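You operate a simulated robot arm through the tools that you are given. There is no shell and no other tool.

You are at the controls of a simulated robot arm. One attempt, no reset.

JOB
Refit the pipe link and pump down to 0.1 mbar or less.
Fine: ballast knob and vent valve shut, red switch on last; leave the gas valve alone.

It is judged by the outcome, as a careful person would: the job done as asked, and still so three seconds after it is handed in. It fails if anything else is knocked over, pushed out of place, dropped, spilled or broken.

ROBOT AND FRAMES
A 7-joint arm with a three-finger gripper, fixed in place. Base frame: the origin is at the foot of the arm, x ahead of it, y to its left, z up; the work surface is at about z = 70. Units: cm, rad, N and s.
Its first joint turns from -2.897 to 2.897 rad. Payload 2.69 kg.
The TCP is the grasp point between the finger pads, 3 cm short of the fingertips. In the tool frame z runs along the fingers and y along their closing line. Largest opening 12.8 cm; the body of the gripper starts 11.7 cm behind the TCP.
Orientation is that of the tool frame in the base frame, as a unit quaternion [x, y, z, w]. With the fingers straight down and closing along the base's y, the tool's x points along the base's -x, its y along +y and its z along -z.

CONTROLS
- The arm moves only by the tool nudge_tool. Its argument "moves" is a list of rows, each an object of numbers (a shift or turn left out is 0, a gripper value left out holds the last): "tx", "ty", "tz": the shift along the tool's x, y, z in m; "rx", "ry", "rz": the turn, a rotation vector about the tool's x, y, z in rad. In form: [{"tx": .., "ty": .., "tz": .., "rx": .., "ry": .., "rz": ..}, ...]. A call has 1 to 20 rows; each row is the pose to reach, as a shift and turn from the pose commanded when the call began, along the tool's axes at that moment. "gripper" is the gripper command, from -1 (fully open) to 1 (shut), values between in proportion, set as the call begins (left out, the last holds). Rows are played at 5 a second. More than 5 cm and 0.15 rad between two rows, or a gripper value outside its range, and nothing of the call is played. A pose out of reach is approached as far as the arm can. The call stops where the force on the tool passes 90 N (or 10 N more than at its start, if that is more) or the arm is blocked; 0.2 s more then pass. Each finger halts on what it meets, pressing with about 35 N; the grip force reading is that of the motor and also rises with nothing between the fingers. The clock runs only during rows and for 0.2 s after the last one: add rows that repeat a pose to give the fingers time. It gives the time, the measured TCP pose, the force on the tool (base axes), the opening and the grip force at its end, in the units of the frame above (readings bear some noise), with the torque about the TCP (base axes, N m) and any sound that the robot's microphone picked up.
- Cameras (640 x 400 px; columns grow to the right, rows downward): "scene" is fixed at [5.06, -49.86, 118.2]; the picture's right is [0.56, -0.83, 0.00], its down [-0.28, -0.19, -0.94] and it looks along [0.78, 0.53, -0.34] (base axes); focal length 234 px, centre (320, 200). "wrist" rides on the gripper at [5.8, 5.4, -13.1] in the tool frame; the picture's right is [-0.68, 0.74, 0.00], its down [-0.62, -0.57, -0.55] and it looks along [-0.40, -0.37, 0.84] (tool axes); focal length 234 px, centre (320, 200). There is no depth. A picture from a camera that has moved, and an enlarged one, comes with that camera's place and axes in the base frame and with its lens.
- capture(camera): a new picture of that camera. No time passes.
- slide_trunk(by): slides the trunk up (or, below 0, down) by that many cm; the arm rides with it, the base frame stays. It gives what a move gives, with no picture.
- inspect(camera, box): a new picture of the part [left, top, right, bottom] of that camera's present view, enlarged. No time passes.
- finish_job(): hands the job in; it is judged then, once.

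Places have to be worked out from the pictures, the camera data and where the tool is seen. Open the gripper and draw the arm clear of the work before you hand the job in, unless the task says otherwise.

The tools are called after ">>>" by a JSON object that holds its "name" and its "arguments". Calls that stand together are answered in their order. nudge_tool: Moves the arm, as the interface text tells. Its arguments: {"type":"object","properties":{"moves":{"type":"array"},"gripper":{"type":"number"}},"required":["moves"]} The other tools are called the same way: slide_trunk (by) slides the trunk up or down; capture (camera) takes a picture; inspect (camera, box) takes an enlarged picture of a part of a camera's view; finish_job () hands the job in.

At the start:

```text
time: 0.0
tool_pos: [72.91, -21.37, 128.83]
tcp_rot: [0.0, 1.0, 0.0, 0.0]
contact_force: [-0.6, 0.0, 1.0]
moment: [0.03, 0.0, 0.0]
finger_gap: 12.83
grasp_force: 0.0
trunk travel left (down, up): [-15.0, 20.0]
```

scene: 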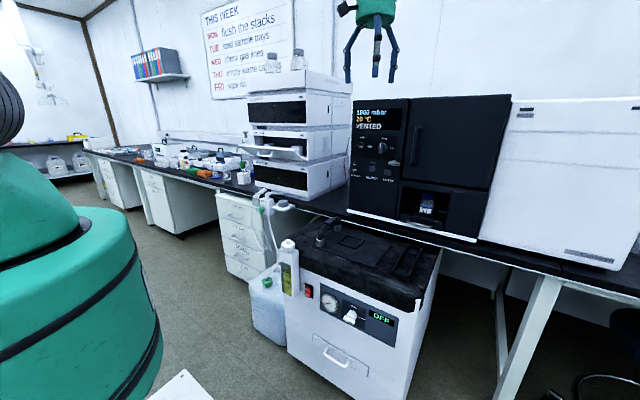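
wrist: 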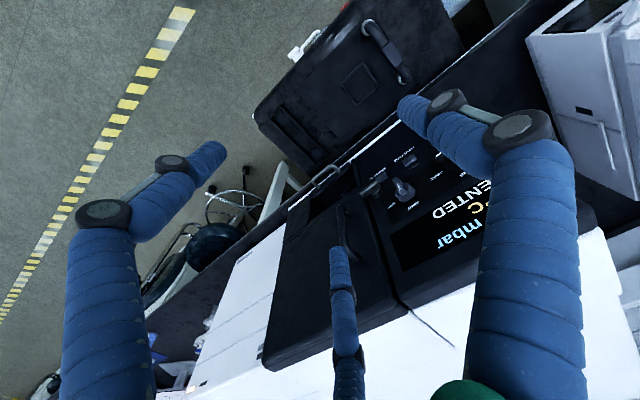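

I'll begin by looking closely at the pump, the link and the instrument panel.

>>> {"name": "inspect", "arguments": {"camera": "scene", "box": [240, 170, 460, 310]}}

>>> {"name": "inspect", "arguments": {"camera": "scene", "box": [340, 90, 520, 240]}}

>>> {"name": "inspect", "arguments": {"camera": "scene", "box": [240, 260, 440, 400]}}

>>> {"name": "inspect", "arguments": {"camera": "wrist", "box": [240, 0, 480, 260]}}

>>> {"name": "inspect", "arguments": {"camera": "scene", "box": [80, 120, 320, 220]}}

```text
2.86 times, centred on (350, 240) of scene
camera zoom: at [5.06, -49.86, 118.2], right [0.56, -0.83, 0.0], down [-0.28, -0.19, -0.94], along [0.78, 0.53, -0.34], focal length 668 px, centre (234, 86)
```

zoom: 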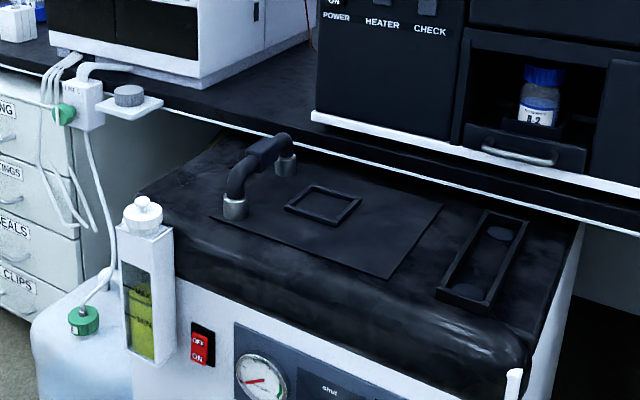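

```text
2.67 times, centred on (430, 165) of scene
camera zoom: at [5.06, -49.86, 118.2], right [0.56, -0.83, 0.0], down [-0.28, -0.19, -0.94], along [0.78, 0.53, -0.34], focal length 624 px, centre (27, 293)
```

zoom: 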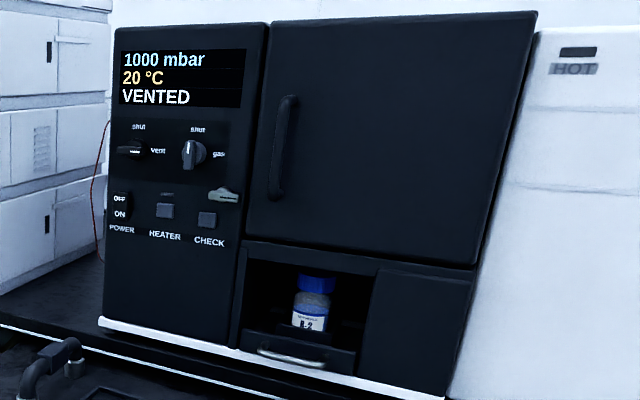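

```text
2.86 times, centred on (340, 330) of scene
camera zoom: at [5.06, -49.86, 118.2], right [0.56, -0.83, 0.0], down [-0.28, -0.19, -0.94], along [0.78, 0.53, -0.34], focal length 668 px, centre (263, -171)
```

zoom: 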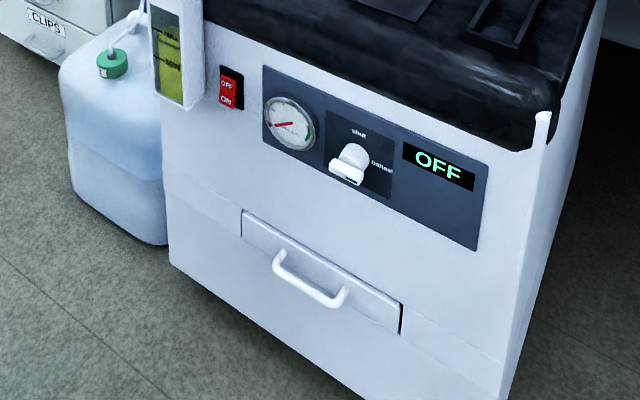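

```text
1.54 times, centred on (360, 130) of wrist
camera zoom: at [67.23, -15.97, 142.03], right [0.68, 0.74, 0.0], down [0.62, -0.57, 0.55], along [0.4, -0.37, -0.84], focal length 360 px, centre (258, 308)
```

zoom: 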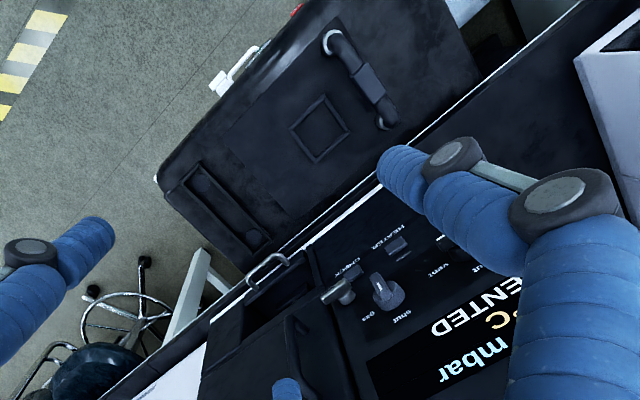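

```text
2.67 times, centred on (200, 170) of scene
camera zoom: at [5.06, -49.86, 118.2], right [0.56, -0.83, 0.0], down [-0.28, -0.19, -0.94], along [0.78, 0.53, -0.34], focal length 624 px, centre (640, 280)
```

zoom: 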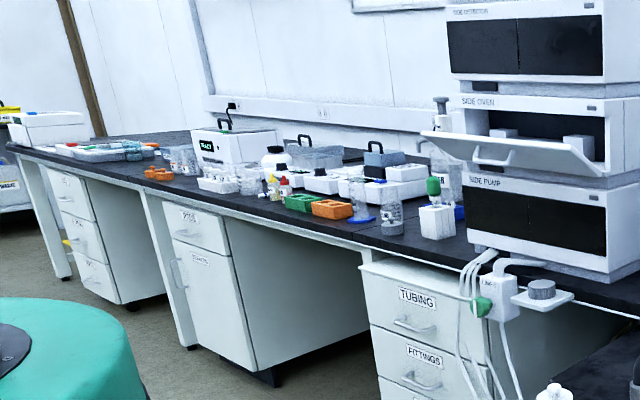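

The link appears to stand on the pump top near (72..87, -5, 72), and there is a tray with two round pads near (74..88, -36, 70). The oven panel is at about x = 92. I'll bring the wrist camera closer over the pump to see which spot is the ports and which is parking.

>>> {"name": "nudge_tool", "arguments": {"moves": [{"tx": 0.0225, "ty": 0.016, "tz": 0.034}, {"tx": 0.045, "ty": 0.032, "tz": 0.068}, {"tx": 0.0675, "ty": 0.048, "tz": 0.102}, {"tx": 0.09, "ty": 0.064, "tz": 0.136}, {"tx": 0.1125, "ty": 0.08, "tz": 0.17}, {"tx": 0.135, "ty": 0.096, "tz": 0.204}, {"tx": 0.1575, "ty": 0.112, "tz": 0.238}, {"tx": 0.18, "ty": 0.13, "tz": 0.27}]}}

>>> {"name": "capture", "arguments": {"camera": "wrist"}}

>>> {"name": "capture", "arguments": {"camera": "scene"}}

```text
time: 1.8
tool_pos: [54.9, -8.16, 101.74]
tcp_rot: [0.0, 1.0, -0.001, 0.0]
contact_force: [0.4, -0.5, 0.0]
moment: [0.01, 0.02, 0.01]
finger_gap: 12.81
grasp_force: 0.0
trunk travel left (down, up): [-15.0, 20.0]
```

```text
taken
camera wrist: at [49.17, -2.78, 114.94], right [0.68, 0.74, 0.0], down [0.61, -0.57, 0.55], along [0.4, -0.37, -0.84], focal length 234 px, centre (320, 200)
```

wrist: 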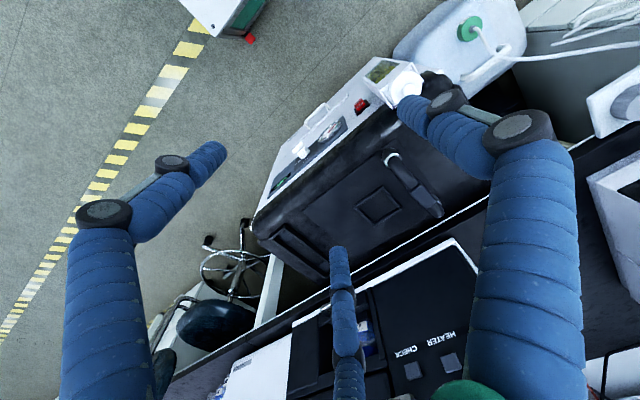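

```text
taken
```

scene: 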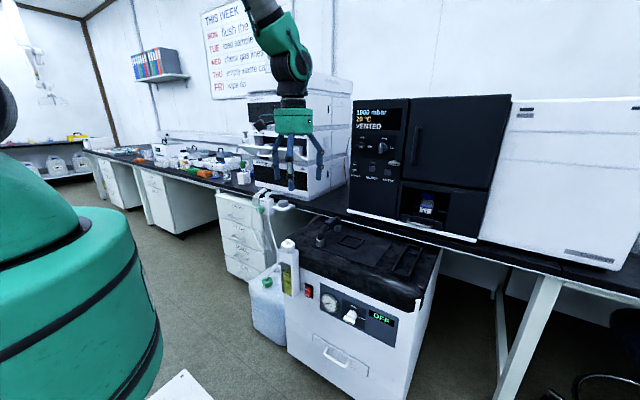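

The pictures suggest three fingers around the TCP rather than a plain pair, so I'll close and reopen the gripper here in free air to see how they move.

>>> {"name": "nudge_tool", "arguments": {"moves": [{"tx": 0}, {"tx": 0}, {"tx": 0}, {"tx": 0}, {"tx": 0}], "gripper": 1}}

>>> {"name": "capture", "arguments": {"camera": "wrist"}}

>>> {"name": "inspect", "arguments": {"camera": "scene", "box": [220, 80, 380, 180]}}

```text
time: 3.0
tool_pos: [54.85, -8.26, 101.84]
tcp_rot: [0.0, 1.0, -0.001, 0.001]
contact_force: [-0.4, -0.1, -0.3]
moment: [-0.02, 0.0, 0.0]
finger_gap: 0.2
grasp_force: 31.5
trunk travel left (down, up): [-15.0, 20.0]
```

```text
taken
camera wrist: at [49.17, -2.79, 114.95], right [0.68, 0.74, 0.0], down [0.62, -0.57, 0.55], along [0.4, -0.37, -0.84], focal length 234 px, centre (320, 200)
```

wrist: 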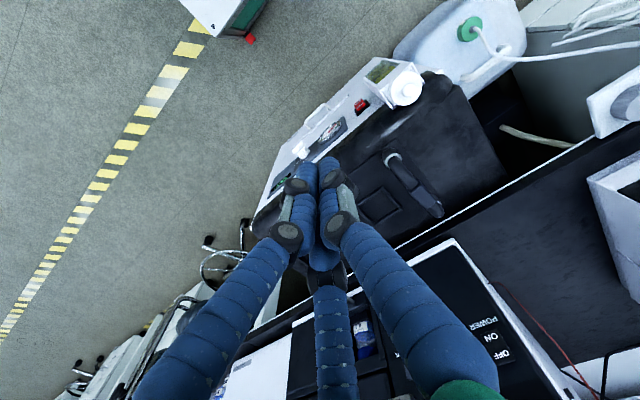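

```text
4.00 times, centred on (300, 130) of scene
camera zoom: at [5.06, -49.86, 118.2], right [0.56, -0.83, 0.0], down [-0.28, -0.19, -0.94], along [0.78, 0.53, -0.34], focal length 936 px, centre (400, 480)
```

zoom: 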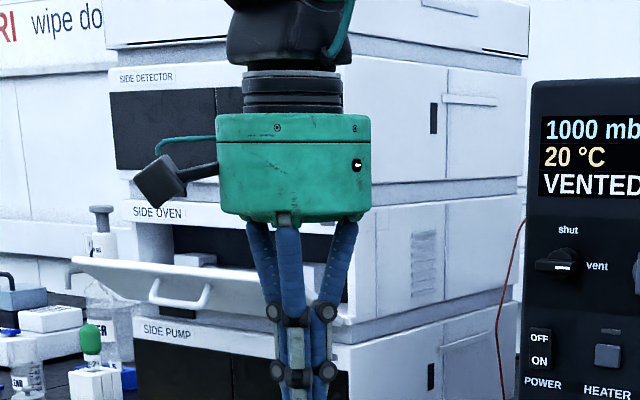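

Closed, the fingers give a clearer view. Zooming in on the link, the tray and the pump front.

>>> {"name": "inspect", "arguments": {"camera": "wrist", "box": [340, 60, 520, 240]}}

>>> {"name": "inspect", "arguments": {"camera": "wrist", "box": [240, 60, 440, 220]}}

>>> {"name": "inspect", "arguments": {"camera": "scene", "box": [290, 215, 380, 275]}}

>>> {"name": "inspect", "arguments": {"camera": "scene", "box": [300, 280, 400, 340]}}

>>> {"name": "inspect", "arguments": {"camera": "scene", "box": [240, 170, 330, 240]}}

>>> {"name": "inspect", "arguments": {"camera": "scene", "box": [370, 230, 450, 290]}}

```text
2.22 times, centred on (430, 150) of wrist
camera zoom: at [49.17, -2.79, 114.95], right [0.68, 0.74, 0.0], down [0.62, -0.57, 0.55], along [0.4, -0.37, -0.84], focal length 520 px, centre (76, 311)
```

zoom: 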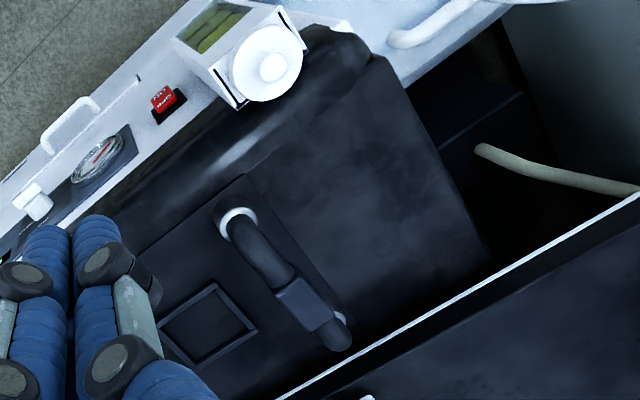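

```text
2.50 times, centred on (340, 140) of wrist
camera zoom: at [49.17, -2.79, 114.95], right [0.68, 0.74, 0.0], down [0.62, -0.57, 0.55], along [0.4, -0.37, -0.84], focal length 585 px, centre (270, 350)
```

zoom: 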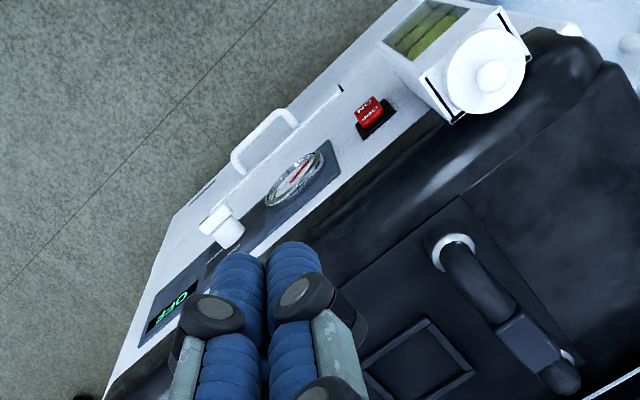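

```text
6.67 times, centred on (335, 245) of scene
camera zoom: at [5.06, -49.86, 118.2], right [0.56, -0.83, 0.0], down [-0.28, -0.19, -0.94], along [0.78, 0.53, -0.34], focal length 1560 px, centre (220, -100)
```

zoom: 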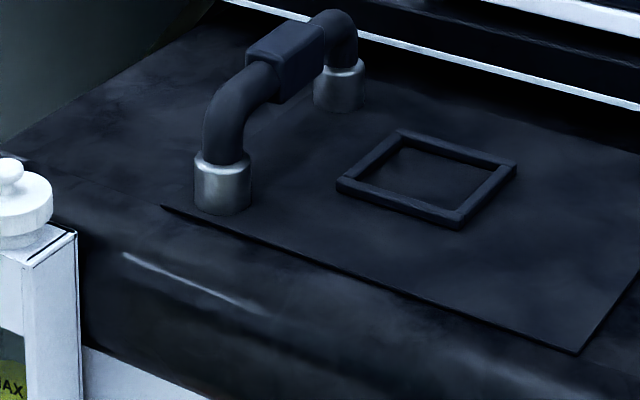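

```text
6.40 times, centred on (350, 310) of scene
camera zoom: at [5.06, -49.86, 118.2], right [0.56, -0.83, 0.0], down [-0.28, -0.19, -0.94], along [0.78, 0.53, -0.34], focal length 1497 px, centre (128, -504)
```

zoom: 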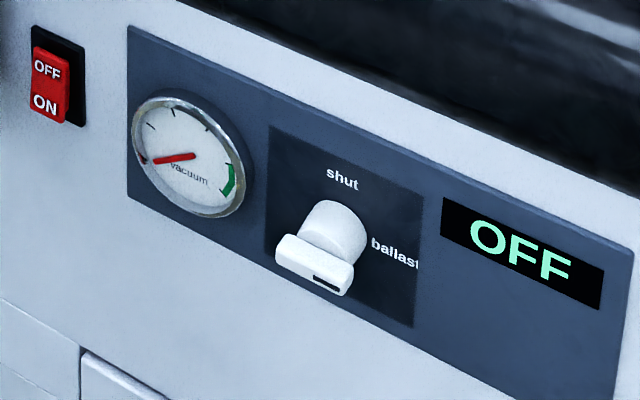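

```text
5.71 times, centred on (285, 205) of scene
camera zoom: at [5.06, -49.86, 118.2], right [0.56, -0.83, 0.0], down [-0.28, -0.19, -0.94], along [0.78, 0.53, -0.34], focal length 1337 px, centre (520, 171)
```

zoom: 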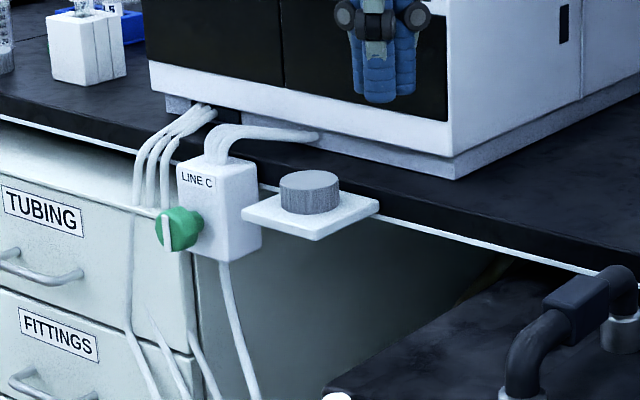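

```text
6.67 times, centred on (410, 260) of scene
camera zoom: at [5.06, -49.86, 118.2], right [0.56, -0.83, 0.0], down [-0.28, -0.19, -0.94], along [0.78, 0.53, -0.34], focal length 1560 px, centre (-280, -200)
```

zoom: 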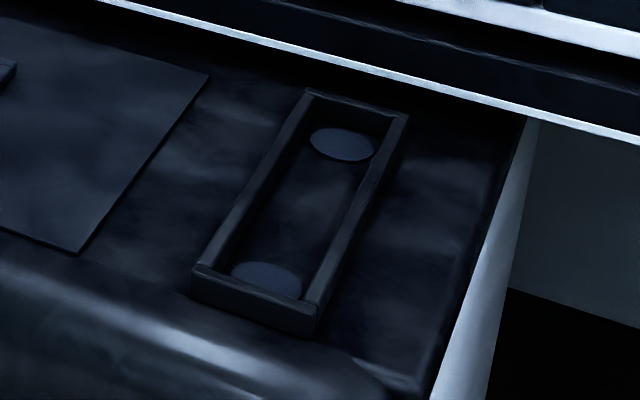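

Both ends of the link look to be in or on metal collars, and the tray is empty. I need a closer view to tell whether it is seated, so I'll bring the camera down, keeping the fingers ahead of and above the pump top.

>>> {"name": "nudge_tool", "arguments": {"moves": [{"tx": -0.02, "ty": -0.008, "tz": 0.032}, {"tx": -0.04, "ty": -0.016, "tz": 0.064}, {"tx": -0.06, "ty": -0.024, "tz": 0.096}, {"tx": -0.08, "ty": -0.032, "tz": 0.128}, {"tx": -0.1, "ty": -0.04, "tz": 0.155}]}}

>>> {"name": "capture", "arguments": {"camera": "wrist"}}

>>> {"name": "inspect", "arguments": {"camera": "wrist", "box": [360, 80, 560, 240]}}

```text
time: 4.2
tool_pos: [64.9, -12.45, 86.38]
tcp_rot: [0.001, 1.0, -0.001, 0.001]
contact_force: [0.3, 0.1, 0.3]
moment: [-0.04, -0.01, 0.03]
finger_gap: 0.2
grasp_force: 31.7
trunk travel left (down, up): [-15.0, 20.0]
```

```text
taken
camera wrist: at [59.23, -7.04, 99.56], right [0.68, 0.74, 0.0], down [0.61, -0.57, 0.55], along [0.41, -0.37, -0.84], focal length 234 px, centre (320, 200)
```

wrist: 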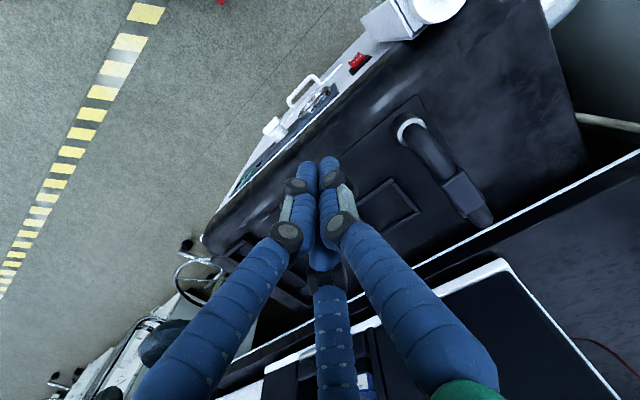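

```text
2.50 times, centred on (460, 160) of wrist
camera zoom: at [59.23, -7.04, 99.56], right [0.68, 0.74, 0.0], down [0.61, -0.57, 0.55], along [0.41, -0.37, -0.84], focal length 585 px, centre (-30, 300)
```

zoom: 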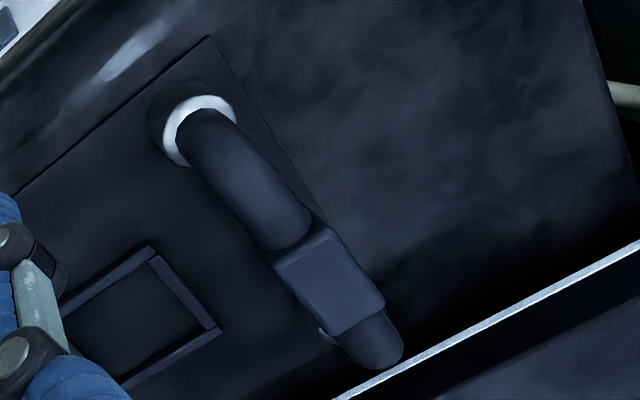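

I'll zoom further on each collar from both cameras.

>>> {"name": "inspect", "arguments": {"camera": "scene", "box": [308, 228, 340, 250]}}

>>> {"name": "inspect", "arguments": {"camera": "scene", "box": [326, 214, 358, 236]}}

>>> {"name": "inspect", "arguments": {"camera": "wrist", "box": [380, 90, 450, 140]}}

>>> {"name": "inspect", "arguments": {"camera": "wrist", "box": [440, 170, 520, 240]}}

```text
16.00 times, centred on (324, 239) of scene
camera zoom: at [5.06, -49.86, 118.2], right [0.56, -0.83, 0.0], down [-0.28, -0.19, -0.94], along [0.78, 0.53, -0.34], focal length 3743 px, centre (256, -424)
```

zoom: 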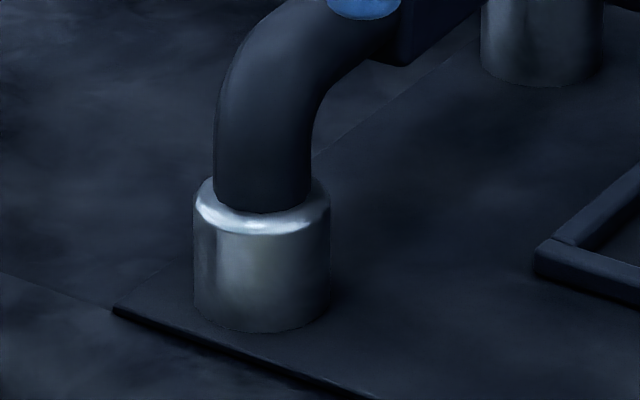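

```text
16.00 times, centred on (342, 225) of scene
camera zoom: at [5.06, -49.86, 118.2], right [0.56, -0.83, 0.0], down [-0.28, -0.19, -0.94], along [0.78, 0.53, -0.34], focal length 3743 px, centre (-32, -200)
```

zoom: 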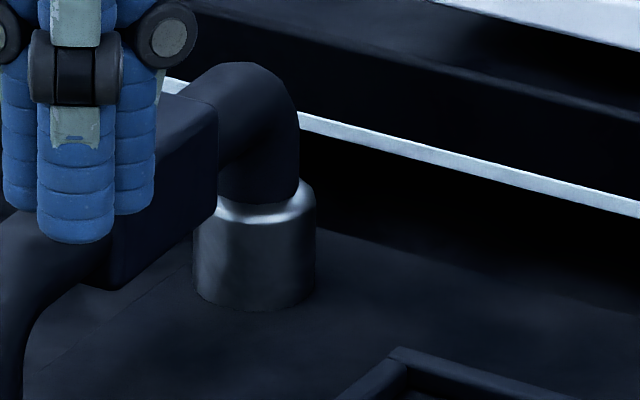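

```text
8.00 times, centred on (415, 115) of wrist
camera zoom: at [59.23, -7.04, 99.56], right [0.68, 0.74, 0.0], down [0.61, -0.57, 0.55], along [0.41, -0.37, -0.84], focal length 1873 px, centre (-440, 880)
```

zoom: 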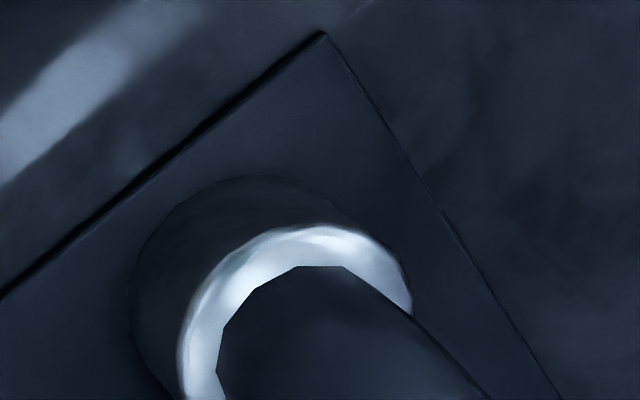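

```text
5.71 times, centred on (480, 205) of wrist
camera zoom: at [59.23, -7.04, 99.56], right [0.68, 0.74, 0.0], down [0.61, -0.57, 0.55], along [0.41, -0.37, -0.84], focal length 1338 px, centre (-594, 171)
```

zoom: 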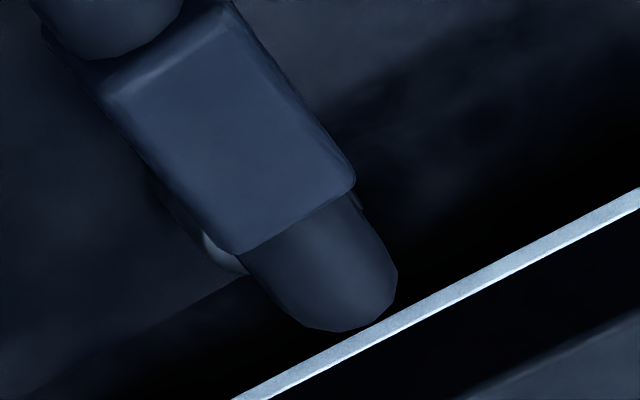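

The link stands in (or on) two chamfered metal collars; whether it's seated is not clear. Next I'll look at the tray with the round pads from closer, to tell ports from parking.

>>> {"name": "nudge_tool", "arguments": {"moves": [{"ty": -0.045}, {"ty": -0.09}, {"ty": -0.135}, {"ty": -0.18}, {"tx": 0.01, "ty": -0.22}]}}

>>> {"name": "capture", "arguments": {"camera": "wrist"}}

>>> {"name": "inspect", "arguments": {"camera": "wrist", "box": [340, 120, 480, 240]}}

>>> {"name": "inspect", "arguments": {"camera": "scene", "box": [396, 130, 460, 220]}}

>>> {"name": "inspect", "arguments": {"camera": "scene", "box": [345, 130, 415, 185]}}

```text
time: 5.4
tool_pos: [64.06, -34.1, 86.15]
tcp_rot: [0.0, 1.0, 0.0, 0.0]
contact_force: [-0.3, 0.6, -0.3]
moment: [-0.05, 0.02, -0.03]
finger_gap: 0.2
grasp_force: 31.0
trunk travel left (down, up): [-15.0, 20.0]
```

```text
taken
camera wrist: at [58.25, -28.73, 99.32], right [0.68, 0.74, 0.0], down [0.62, -0.57, 0.55], along [0.4, -0.37, -0.84], focal length 234 px, centre (320, 200)
```

wrist: 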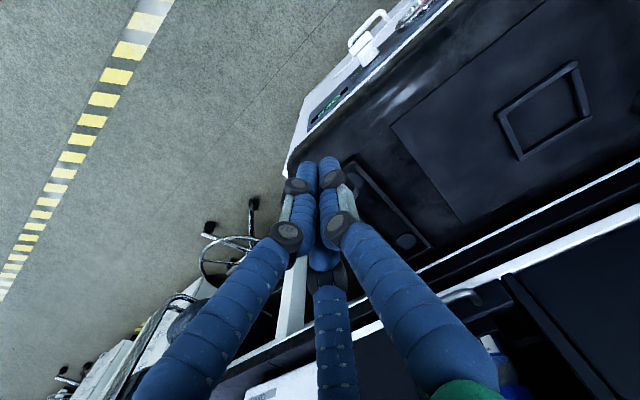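

```text
3.33 times, centred on (410, 180) of wrist
camera zoom: at [58.25, -28.73, 99.32], right [0.68, 0.74, 0.0], down [0.62, -0.57, 0.55], along [0.4, -0.37, -0.84], focal length 781 px, centre (20, 267)
```

zoom: 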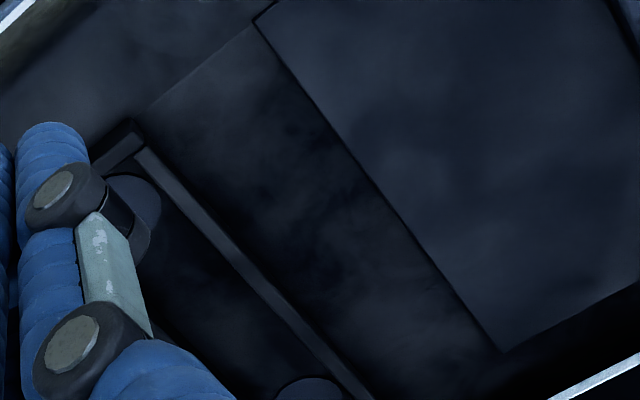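

```text
4.44 times, centred on (428, 175) of scene
camera zoom: at [5.06, -49.86, 118.2], right [0.56, -0.83, 0.0], down [-0.28, -0.19, -0.94], along [0.78, 0.53, -0.34], focal length 1040 px, centre (-160, 311)
```

zoom: 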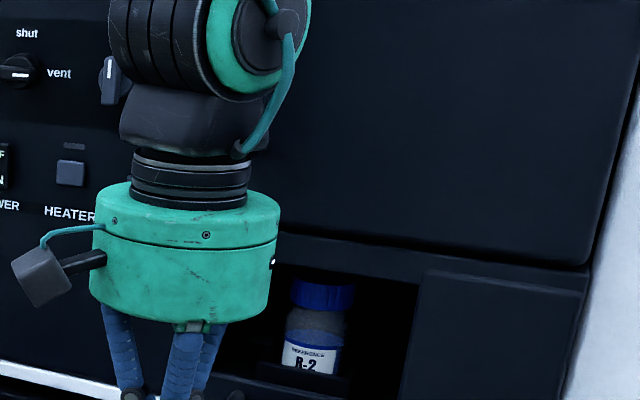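

```text
7.27 times, centred on (380, 158) of scene
camera zoom: at [5.06, -49.86, 118.2], right [0.56, -0.83, 0.0], down [-0.28, -0.19, -0.94], along [0.78, 0.53, -0.34], focal length 1701 px, centre (-116, 509)
```

zoom: 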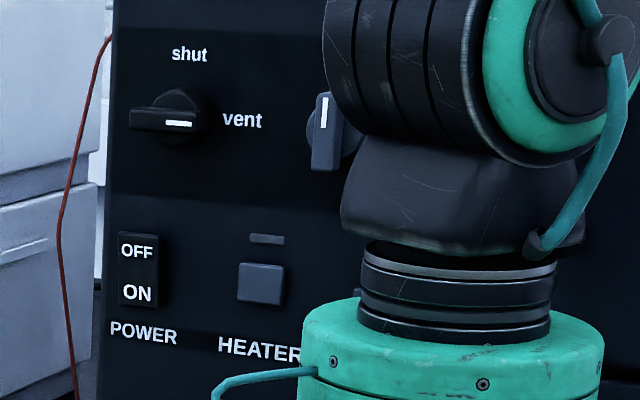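

Vent knob points at "vent", ballast knob at "ballast", gas knob at "shut". I'll zoom in on the tray discs to see whether they are pads, sockets or holes.

>>> {"name": "inspect", "arguments": {"camera": "scene", "box": [392, 258, 424, 280]}}

>>> {"name": "inspect", "arguments": {"camera": "scene", "box": [400, 240, 432, 262]}}

>>> {"name": "inspect", "arguments": {"camera": "wrist", "box": [340, 150, 440, 260]}}

>>> {"name": "inspect", "arguments": {"camera": "scene", "box": [270, 230, 310, 300]}}

>>> {"name": "inspect", "arguments": {"camera": "scene", "box": [285, 220, 385, 270]}}

```text
16.00 times, centred on (408, 269) of scene
camera zoom: at [5.06, -49.86, 118.2], right [0.56, -0.83, 0.0], down [-0.28, -0.19, -0.94], along [0.78, 0.53, -0.34], focal length 3743 px, centre (-1088, -904)
```

zoom: 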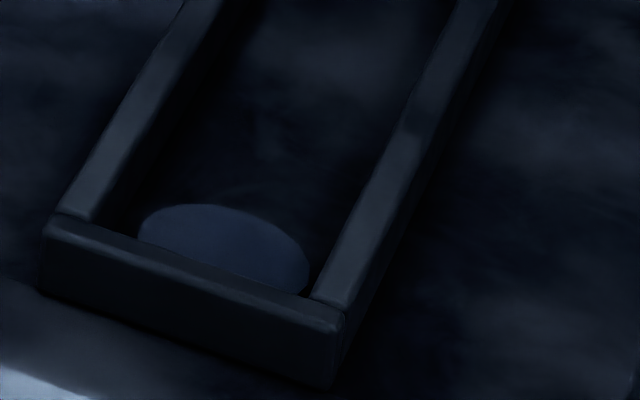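

```text
16.00 times, centred on (416, 251) of scene
camera zoom: at [5.06, -49.86, 118.2], right [0.56, -0.83, 0.0], down [-0.28, -0.19, -0.94], along [0.78, 0.53, -0.34], focal length 3743 px, centre (-1216, -616)
```

zoom: 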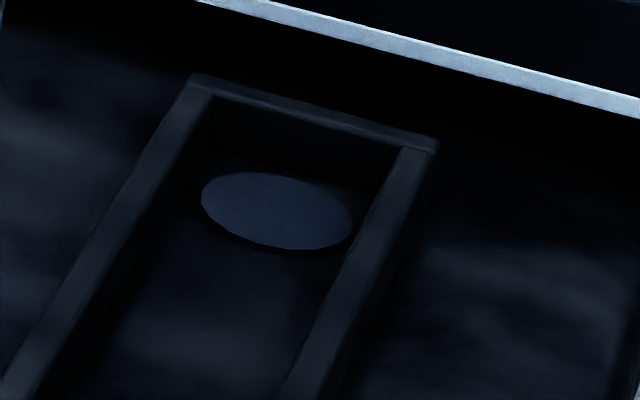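

```text
3.64 times, centred on (390, 205) of wrist
camera zoom: at [58.25, -28.73, 99.32], right [0.68, 0.74, 0.0], down [0.62, -0.57, 0.55], along [0.4, -0.37, -0.84], focal length 852 px, centre (66, 182)
```

zoom: 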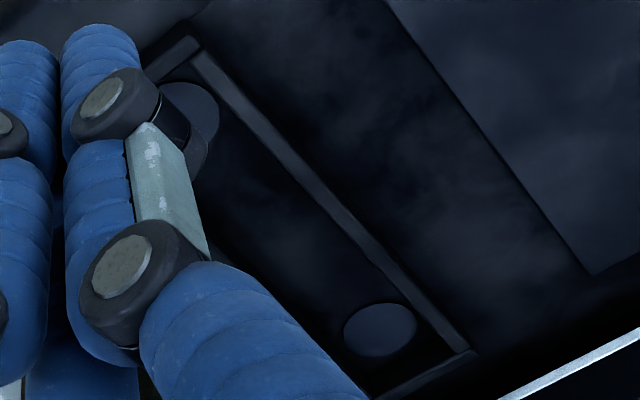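

```text
5.71 times, centred on (290, 265) of scene
camera zoom: at [5.06, -49.86, 118.2], right [0.56, -0.83, 0.0], down [-0.28, -0.19, -0.94], along [0.78, 0.53, -0.34], focal length 1337 px, centre (491, -171)
```

zoom: 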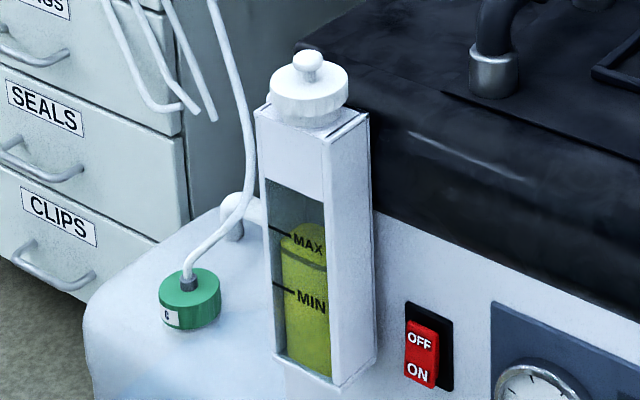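

```text
6.40 times, centred on (335, 245) of scene
camera zoom: at [5.06, -49.86, 118.2], right [0.56, -0.83, 0.0], down [-0.28, -0.19, -0.94], along [0.78, 0.53, -0.34], focal length 1497 px, centre (224, -88)
```

zoom: 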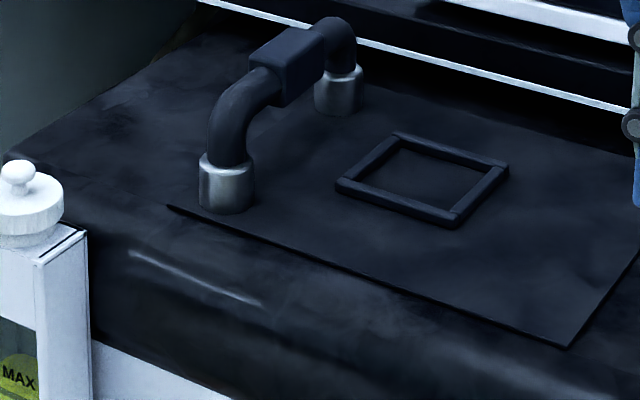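

The discs are thin pads inside a walled tray, so that looks like a rest; the link itself stands with its legs in chamfered collars. Lifting it by its grip block will show what belongs to what. I'll open to about 8 cm and hover above the block at roughly (78.5, -4.8).

>>> {"name": "nudge_tool", "arguments": {"moves": [{"tz": -0.045}, {"tz": -0.09}, {"tx": -0.02, "ty": 0.042, "tz": -0.09}, {"tx": -0.04, "ty": 0.084, "tz": -0.09}, {"tx": -0.06, "ty": 0.126, "tz": -0.09}, {"tx": -0.08, "ty": 0.168, "tz": -0.09}, {"tx": -0.1, "ty": 0.21, "tz": -0.09}, {"tx": -0.12, "ty": 0.252, "tz": -0.09}, {"tx": -0.145, "ty": 0.293, "tz": -0.09}, {"tx": -0.145, "ty": 0.293, "tz": -0.09}], "gripper": -0.25}}

>>> {"name": "capture", "arguments": {"camera": "wrist"}}

>>> {"name": "inspect", "arguments": {"camera": "scene", "box": [270, 130, 430, 260]}}

```text
time: 7.6
tool_pos: [78.32, -4.83, 95.01]
tcp_rot: [0.002, 1.0, 0.0, 0.0]
contact_force: [0.5, 0.5, 0.4]
moment: [-0.06, 0.03, 0.0]
finger_gap: 8.01
grasp_force: 0.0
trunk travel left (down, up): [-15.0, 20.0]
```

```text
taken
camera wrist: at [72.58, 0.54, 108.27], right [0.68, 0.74, 0.0], down [0.62, -0.57, 0.55], along [0.4, -0.37, -0.84], focal length 234 px, centre (320, 200)
```

wrist: 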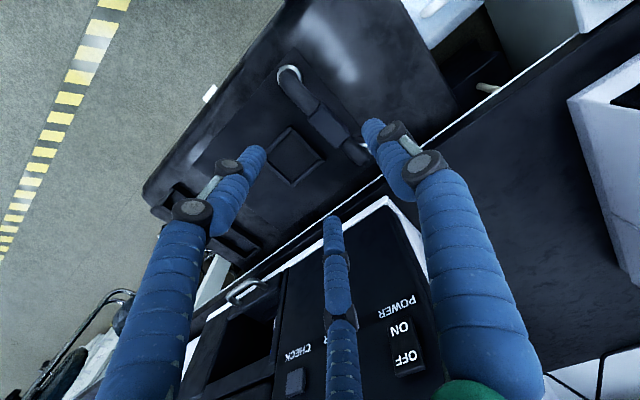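

```text
3.08 times, centred on (350, 195) of scene
camera zoom: at [5.06, -49.86, 118.2], right [0.56, -0.83, 0.0], down [-0.28, -0.19, -0.94], along [0.78, 0.53, -0.34], focal length 720 px, centre (228, 215)
```

zoom: 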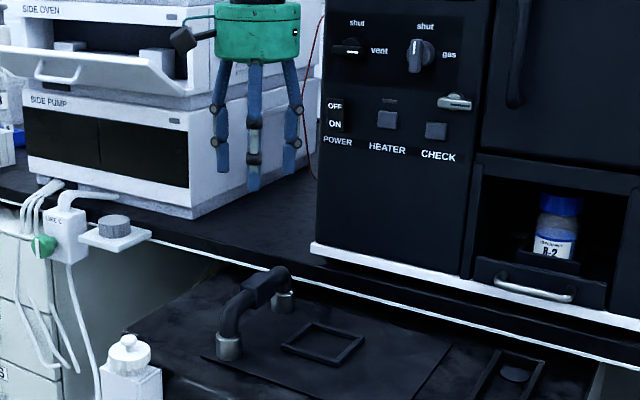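

The block sits almost exactly beneath the TCP; I'll zoom to refine.

>>> {"name": "inspect", "arguments": {"camera": "wrist", "box": [265, 50, 385, 170]}}

```text
3.33 times, centred on (325, 110) of wrist
camera zoom: at [72.58, 0.54, 108.27], right [0.68, 0.74, 0.0], down [0.62, -0.57, 0.55], along [0.4, -0.37, -0.84], focal length 781 px, centre (303, 500)
```

zoom: 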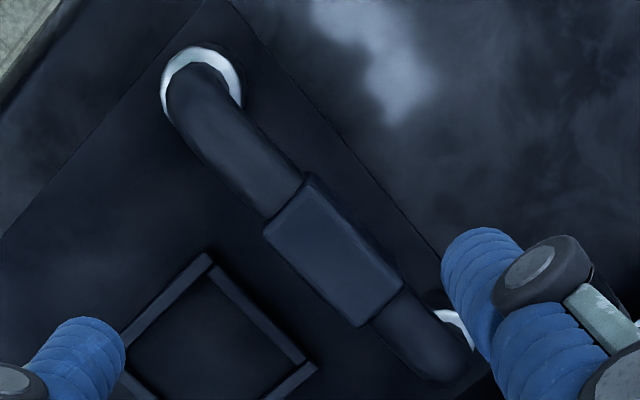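

Block centre computes to about (79.3, -4.2), 2.8 cm wide, axis about z = 77. Descending over it with the fingers still open.

>>> {"name": "nudge_tool", "arguments": {"moves": [{"tx": -0.01, "ty": 0.006, "tz": 0.04}, {"tx": -0.01, "ty": 0.006, "tz": 0.08}, {"tx": -0.01, "ty": 0.006, "tz": 0.12}, {"tx": -0.01, "ty": 0.006, "tz": 0.15}, {"tx": -0.01, "ty": 0.006, "tz": 0.17}, {"tx": -0.01, "ty": 0.006, "tz": 0.178}]}}

>>> {"name": "inspect", "arguments": {"camera": "scene", "box": [290, 170, 400, 260]}}

>>> {"name": "capture", "arguments": {"camera": "wrist"}}

```text
time: 9.0
tool_pos: [79.38, -4.41, 77.47]
tcp_rot: [0.001, 1.0, 0.001, 0.001]
contact_force: [0.5, 0.2, -0.5]
moment: [0.01, 0.03, 0.01]
finger_gap: 7.99
grasp_force: 0.1
trunk travel left (down, up): [-15.0, 20.0]
```

```text
4.44 times, centred on (345, 215) of scene
camera zoom: at [5.06, -49.86, 118.2], right [0.56, -0.83, 0.0], down [-0.28, -0.19, -0.94], along [0.78, 0.53, -0.34], focal length 1040 px, centre (209, 133)
```

zoom: 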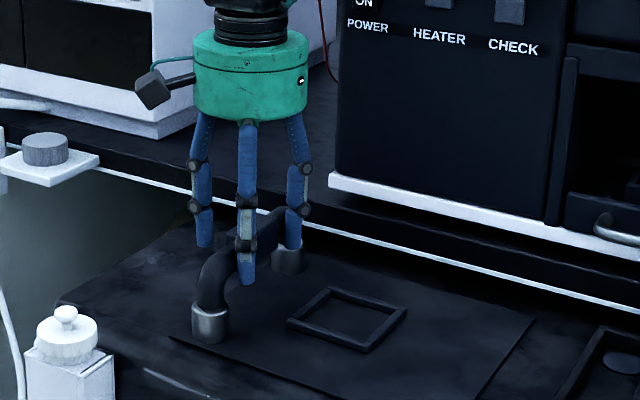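

```text
taken
camera wrist: at [73.62, 1.01, 90.68], right [0.68, 0.74, 0.0], down [0.62, -0.57, 0.55], along [0.4, -0.37, -0.84], focal length 234 px, centre (320, 200)
```

wrist: 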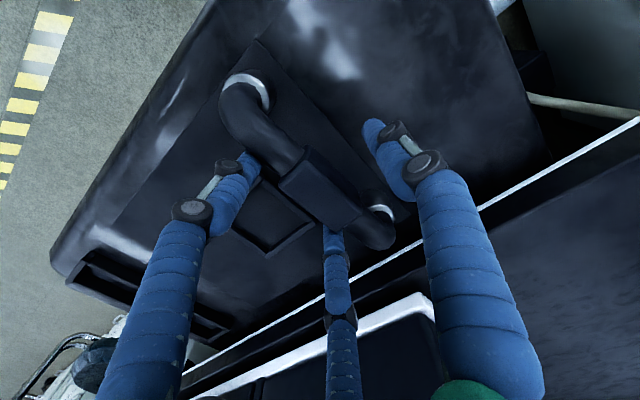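

The fingers straddle the block with about 2.5 cm clearance each side and no contact. Closing on it.

>>> {"name": "nudge_tool", "arguments": {"moves": [{"tx": 0}, {"tx": 0}, {"tx": 0}, {"tx": 0}], "gripper": 1}}

>>> {"name": "inspect", "arguments": {"camera": "scene", "box": [290, 170, 400, 260]}}

```text
time: 10.0
tool_pos: [79.47, -4.39, 77.6]
tcp_rot: [0.0, 1.0, 0.0, 0.0]
contact_force: [0.7, 0.6, 2.0]
moment: [0.1, -0.07, 0.04]
finger_gap: 4.13
grasp_force: 35.0
trunk travel left (down, up): [-15.0, 20.0]
```

```text
4.44 times, centred on (345, 215) of scene
camera zoom: at [5.06, -49.86, 118.2], right [0.56, -0.83, 0.0], down [-0.28, -0.19, -0.94], along [0.78, 0.53, -0.34], focal length 1040 px, centre (209, 133)
```

zoom: 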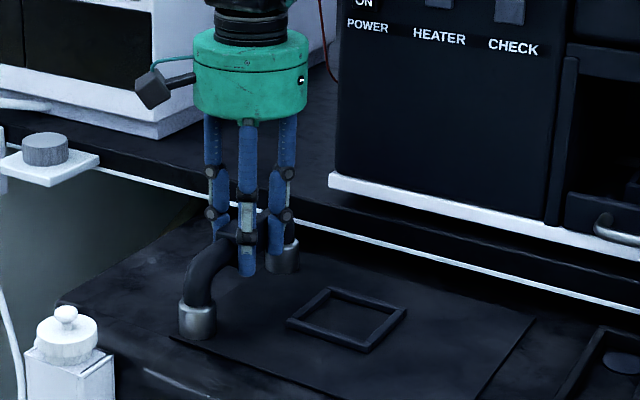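

The grip closed at 4.1 cm and the collars shifted with the link by about 1 cm, so the collars belong to the link and it was standing loose. I'll lift it slowly and look at what is underneath.

>>> {"name": "nudge_tool", "arguments": {"moves": [{"tz": -0.01}, {"tz": -0.02}, {"tz": -0.04}, {"tz": -0.06}, {"tz": -0.08}, {"tz": -0.1}, {"tz": -0.1}]}}

>>> {"name": "inspect", "arguments": {"camera": "scene", "box": [280, 160, 440, 290]}}

>>> {"name": "capture", "arguments": {"camera": "wrist"}}

```text
time: 11.6
tool_pos: [79.52, -4.53, 87.61]
tcp_rot: [0.0, 1.0, 0.0, 0.0]
contact_force: [0.1, 1.1, -2.0]
moment: [-0.01, 0.0, -0.01]
finger_gap: 4.13
grasp_force: 35.7
trunk travel left (down, up): [-15.0, 20.0]
```

```text
3.08 times, centred on (360, 225) of scene
camera zoom: at [5.06, -49.86, 118.2], right [0.56, -0.83, 0.0], down [-0.28, -0.19, -0.94], along [0.78, 0.53, -0.34], focal length 720 px, centre (197, 123)
```

zoom: 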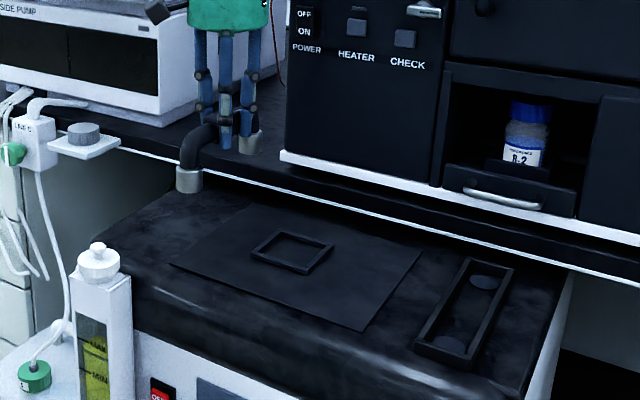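

```text
taken
camera wrist: at [73.73, 0.94, 100.86], right [0.68, 0.74, 0.0], down [0.62, -0.57, 0.55], along [0.4, -0.37, -0.84], focal length 234 px, centre (320, 200)
```

wrist: 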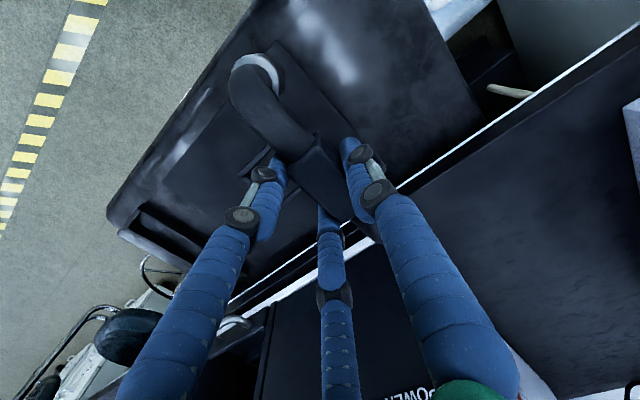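

Nothing is under the link but a mat, so it had only been set down there; the walled tray with two pads (measured at about (72.6, -36.4) and (87.5, -36.4), the same 14.9 cm spacing as the feet) is where it fits. I'll carry it across at this height to stand above the tray, watching clearance to the oven drawer handle near x = 90.5.

>>> {"name": "nudge_tool", "arguments": {"moves": [{"ty": -0.03}, {"ty": -0.07}, {"ty": -0.11}, {"ty": -0.15}, {"ty": -0.19}, {"ty": -0.23}, {"ty": -0.27}, {"ty": -0.3}, {"tx": -0.003, "ty": -0.317}, {"tx": -0.003, "ty": -0.317}]}}

>>> {"name": "inspect", "arguments": {"camera": "scene", "box": [360, 170, 460, 290]}}

>>> {"name": "capture", "arguments": {"camera": "wrist"}}

```text
time: 13.8
tool_pos: [79.83, -36.24, 87.57]
tcp_rot: [-0.001, 1.0, 0.0, 0.0]
contact_force: [-1.2, -0.5, -3.2]
moment: [-0.01, 0.02, 0.02]
finger_gap: 4.1
grasp_force: 35.0
trunk travel left (down, up): [-15.0, 20.0]
```

```text
3.33 times, centred on (410, 230) of scene
camera zoom: at [5.06, -49.86, 118.2], right [0.56, -0.83, 0.0], down [-0.28, -0.19, -0.94], along [0.78, 0.53, -0.34], focal length 780 px, centre (20, 100)
```

zoom: 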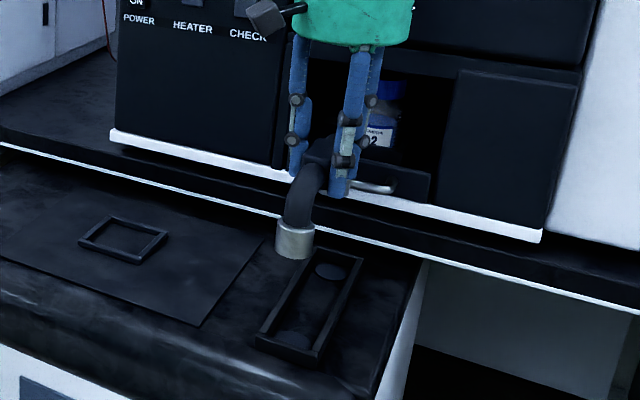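

```text
taken
camera wrist: at [73.98, -30.81, 100.72], right [0.68, 0.74, 0.0], down [0.62, -0.57, 0.55], along [0.4, -0.37, -0.84], focal length 234 px, centre (320, 200)
```

wrist: 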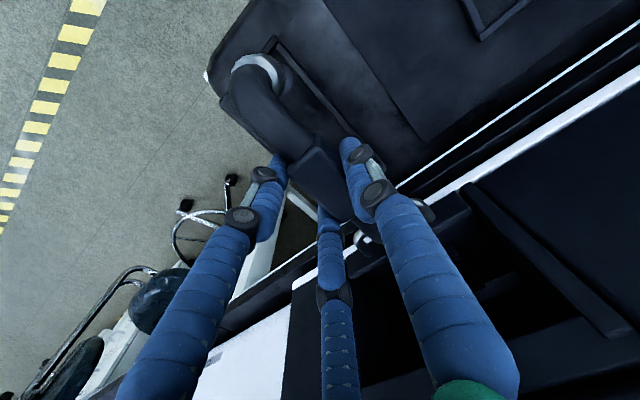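

I'll zoom tightly on the collar and on the wrist view to work out the collar's offset from the TCP.

>>> {"name": "inspect", "arguments": {"camera": "scene", "box": [386, 228, 418, 250]}}

>>> {"name": "inspect", "arguments": {"camera": "scene", "box": [392, 210, 440, 240]}}

>>> {"name": "inspect", "arguments": {"camera": "wrist", "box": [200, 20, 360, 160]}}

>>> {"name": "inspect", "arguments": {"camera": "wrist", "box": [310, 150, 450, 260]}}

```text
16.00 times, centred on (402, 239) of scene
camera zoom: at [5.06, -49.86, 118.2], right [0.56, -0.83, 0.0], down [-0.28, -0.19, -0.94], along [0.78, 0.53, -0.34], focal length 3743 px, centre (-992, -424)
```

zoom: 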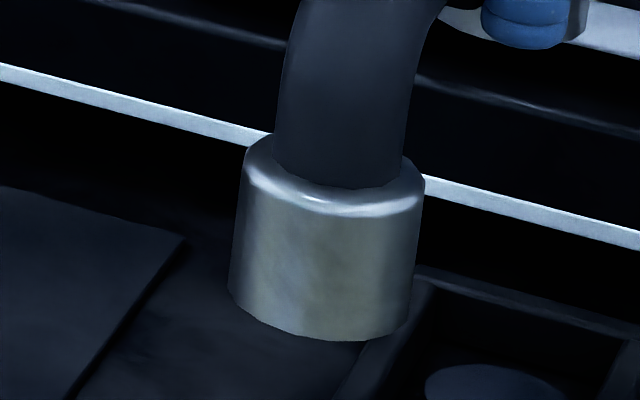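

```text
13.33 times, centred on (416, 225) of scene
camera zoom: at [5.06, -49.86, 118.2], right [0.56, -0.83, 0.0], down [-0.28, -0.19, -0.94], along [0.78, 0.53, -0.34], focal length 3119 px, centre (-960, -133)
```

zoom: 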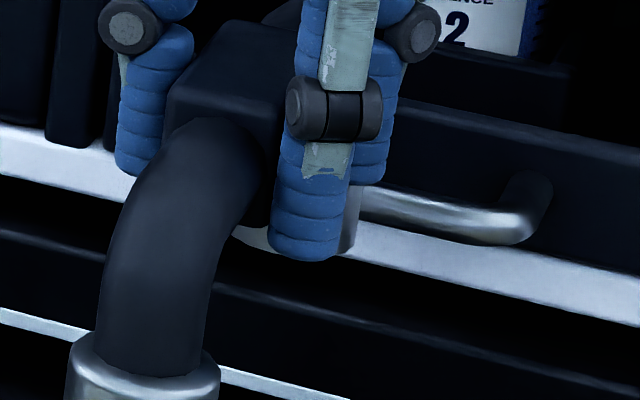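

```text
2.86 times, centred on (280, 90) of wrist
camera zoom: at [73.98, -30.81, 100.72], right [0.68, 0.74, 0.0], down [0.62, -0.57, 0.55], along [0.4, -0.37, -0.84], focal length 669 px, centre (434, 514)
```

zoom: 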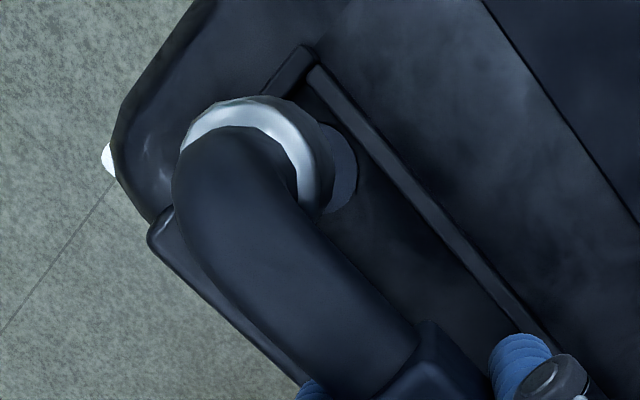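

```text
3.64 times, centred on (380, 205) of wrist
camera zoom: at [73.98, -30.81, 100.72], right [0.68, 0.74, 0.0], down [0.62, -0.57, 0.55], along [0.4, -0.37, -0.84], focal length 852 px, centre (102, 182)
```

zoom: 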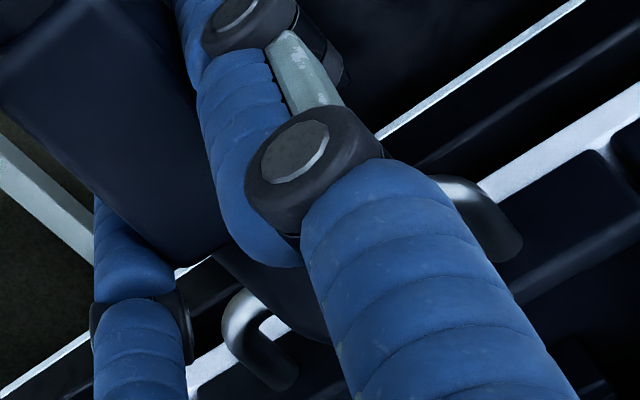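

The near collar seems about 1 cm more to +y than the TCP reading, so the link may be yawed or offset in the grip. I'll check the block in the wrist view.

>>> {"name": "inspect", "arguments": {"camera": "wrist", "box": [260, 110, 400, 240]}}

>>> {"name": "inspect", "arguments": {"camera": "scene", "box": [380, 190, 440, 250]}}

```text
3.08 times, centred on (330, 175) of wrist
camera zoom: at [73.98, -30.81, 100.72], right [0.68, 0.74, 0.0], down [0.62, -0.57, 0.55], along [0.4, -0.37, -0.84], focal length 720 px, centre (289, 277)
```

zoom: 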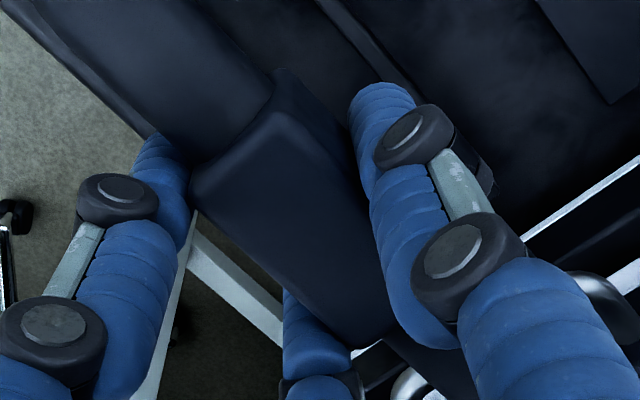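

```text
6.67 times, centred on (410, 220) of scene
camera zoom: at [5.06, -49.86, 118.2], right [0.56, -0.83, 0.0], down [-0.28, -0.19, -0.94], along [0.78, 0.53, -0.34], focal length 1560 px, centre (-280, 67)
```

zoom: 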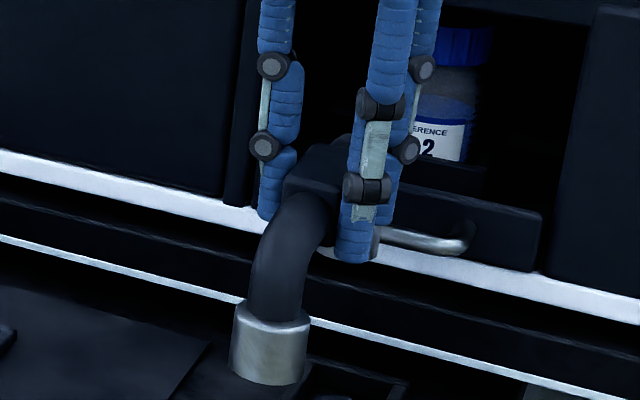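

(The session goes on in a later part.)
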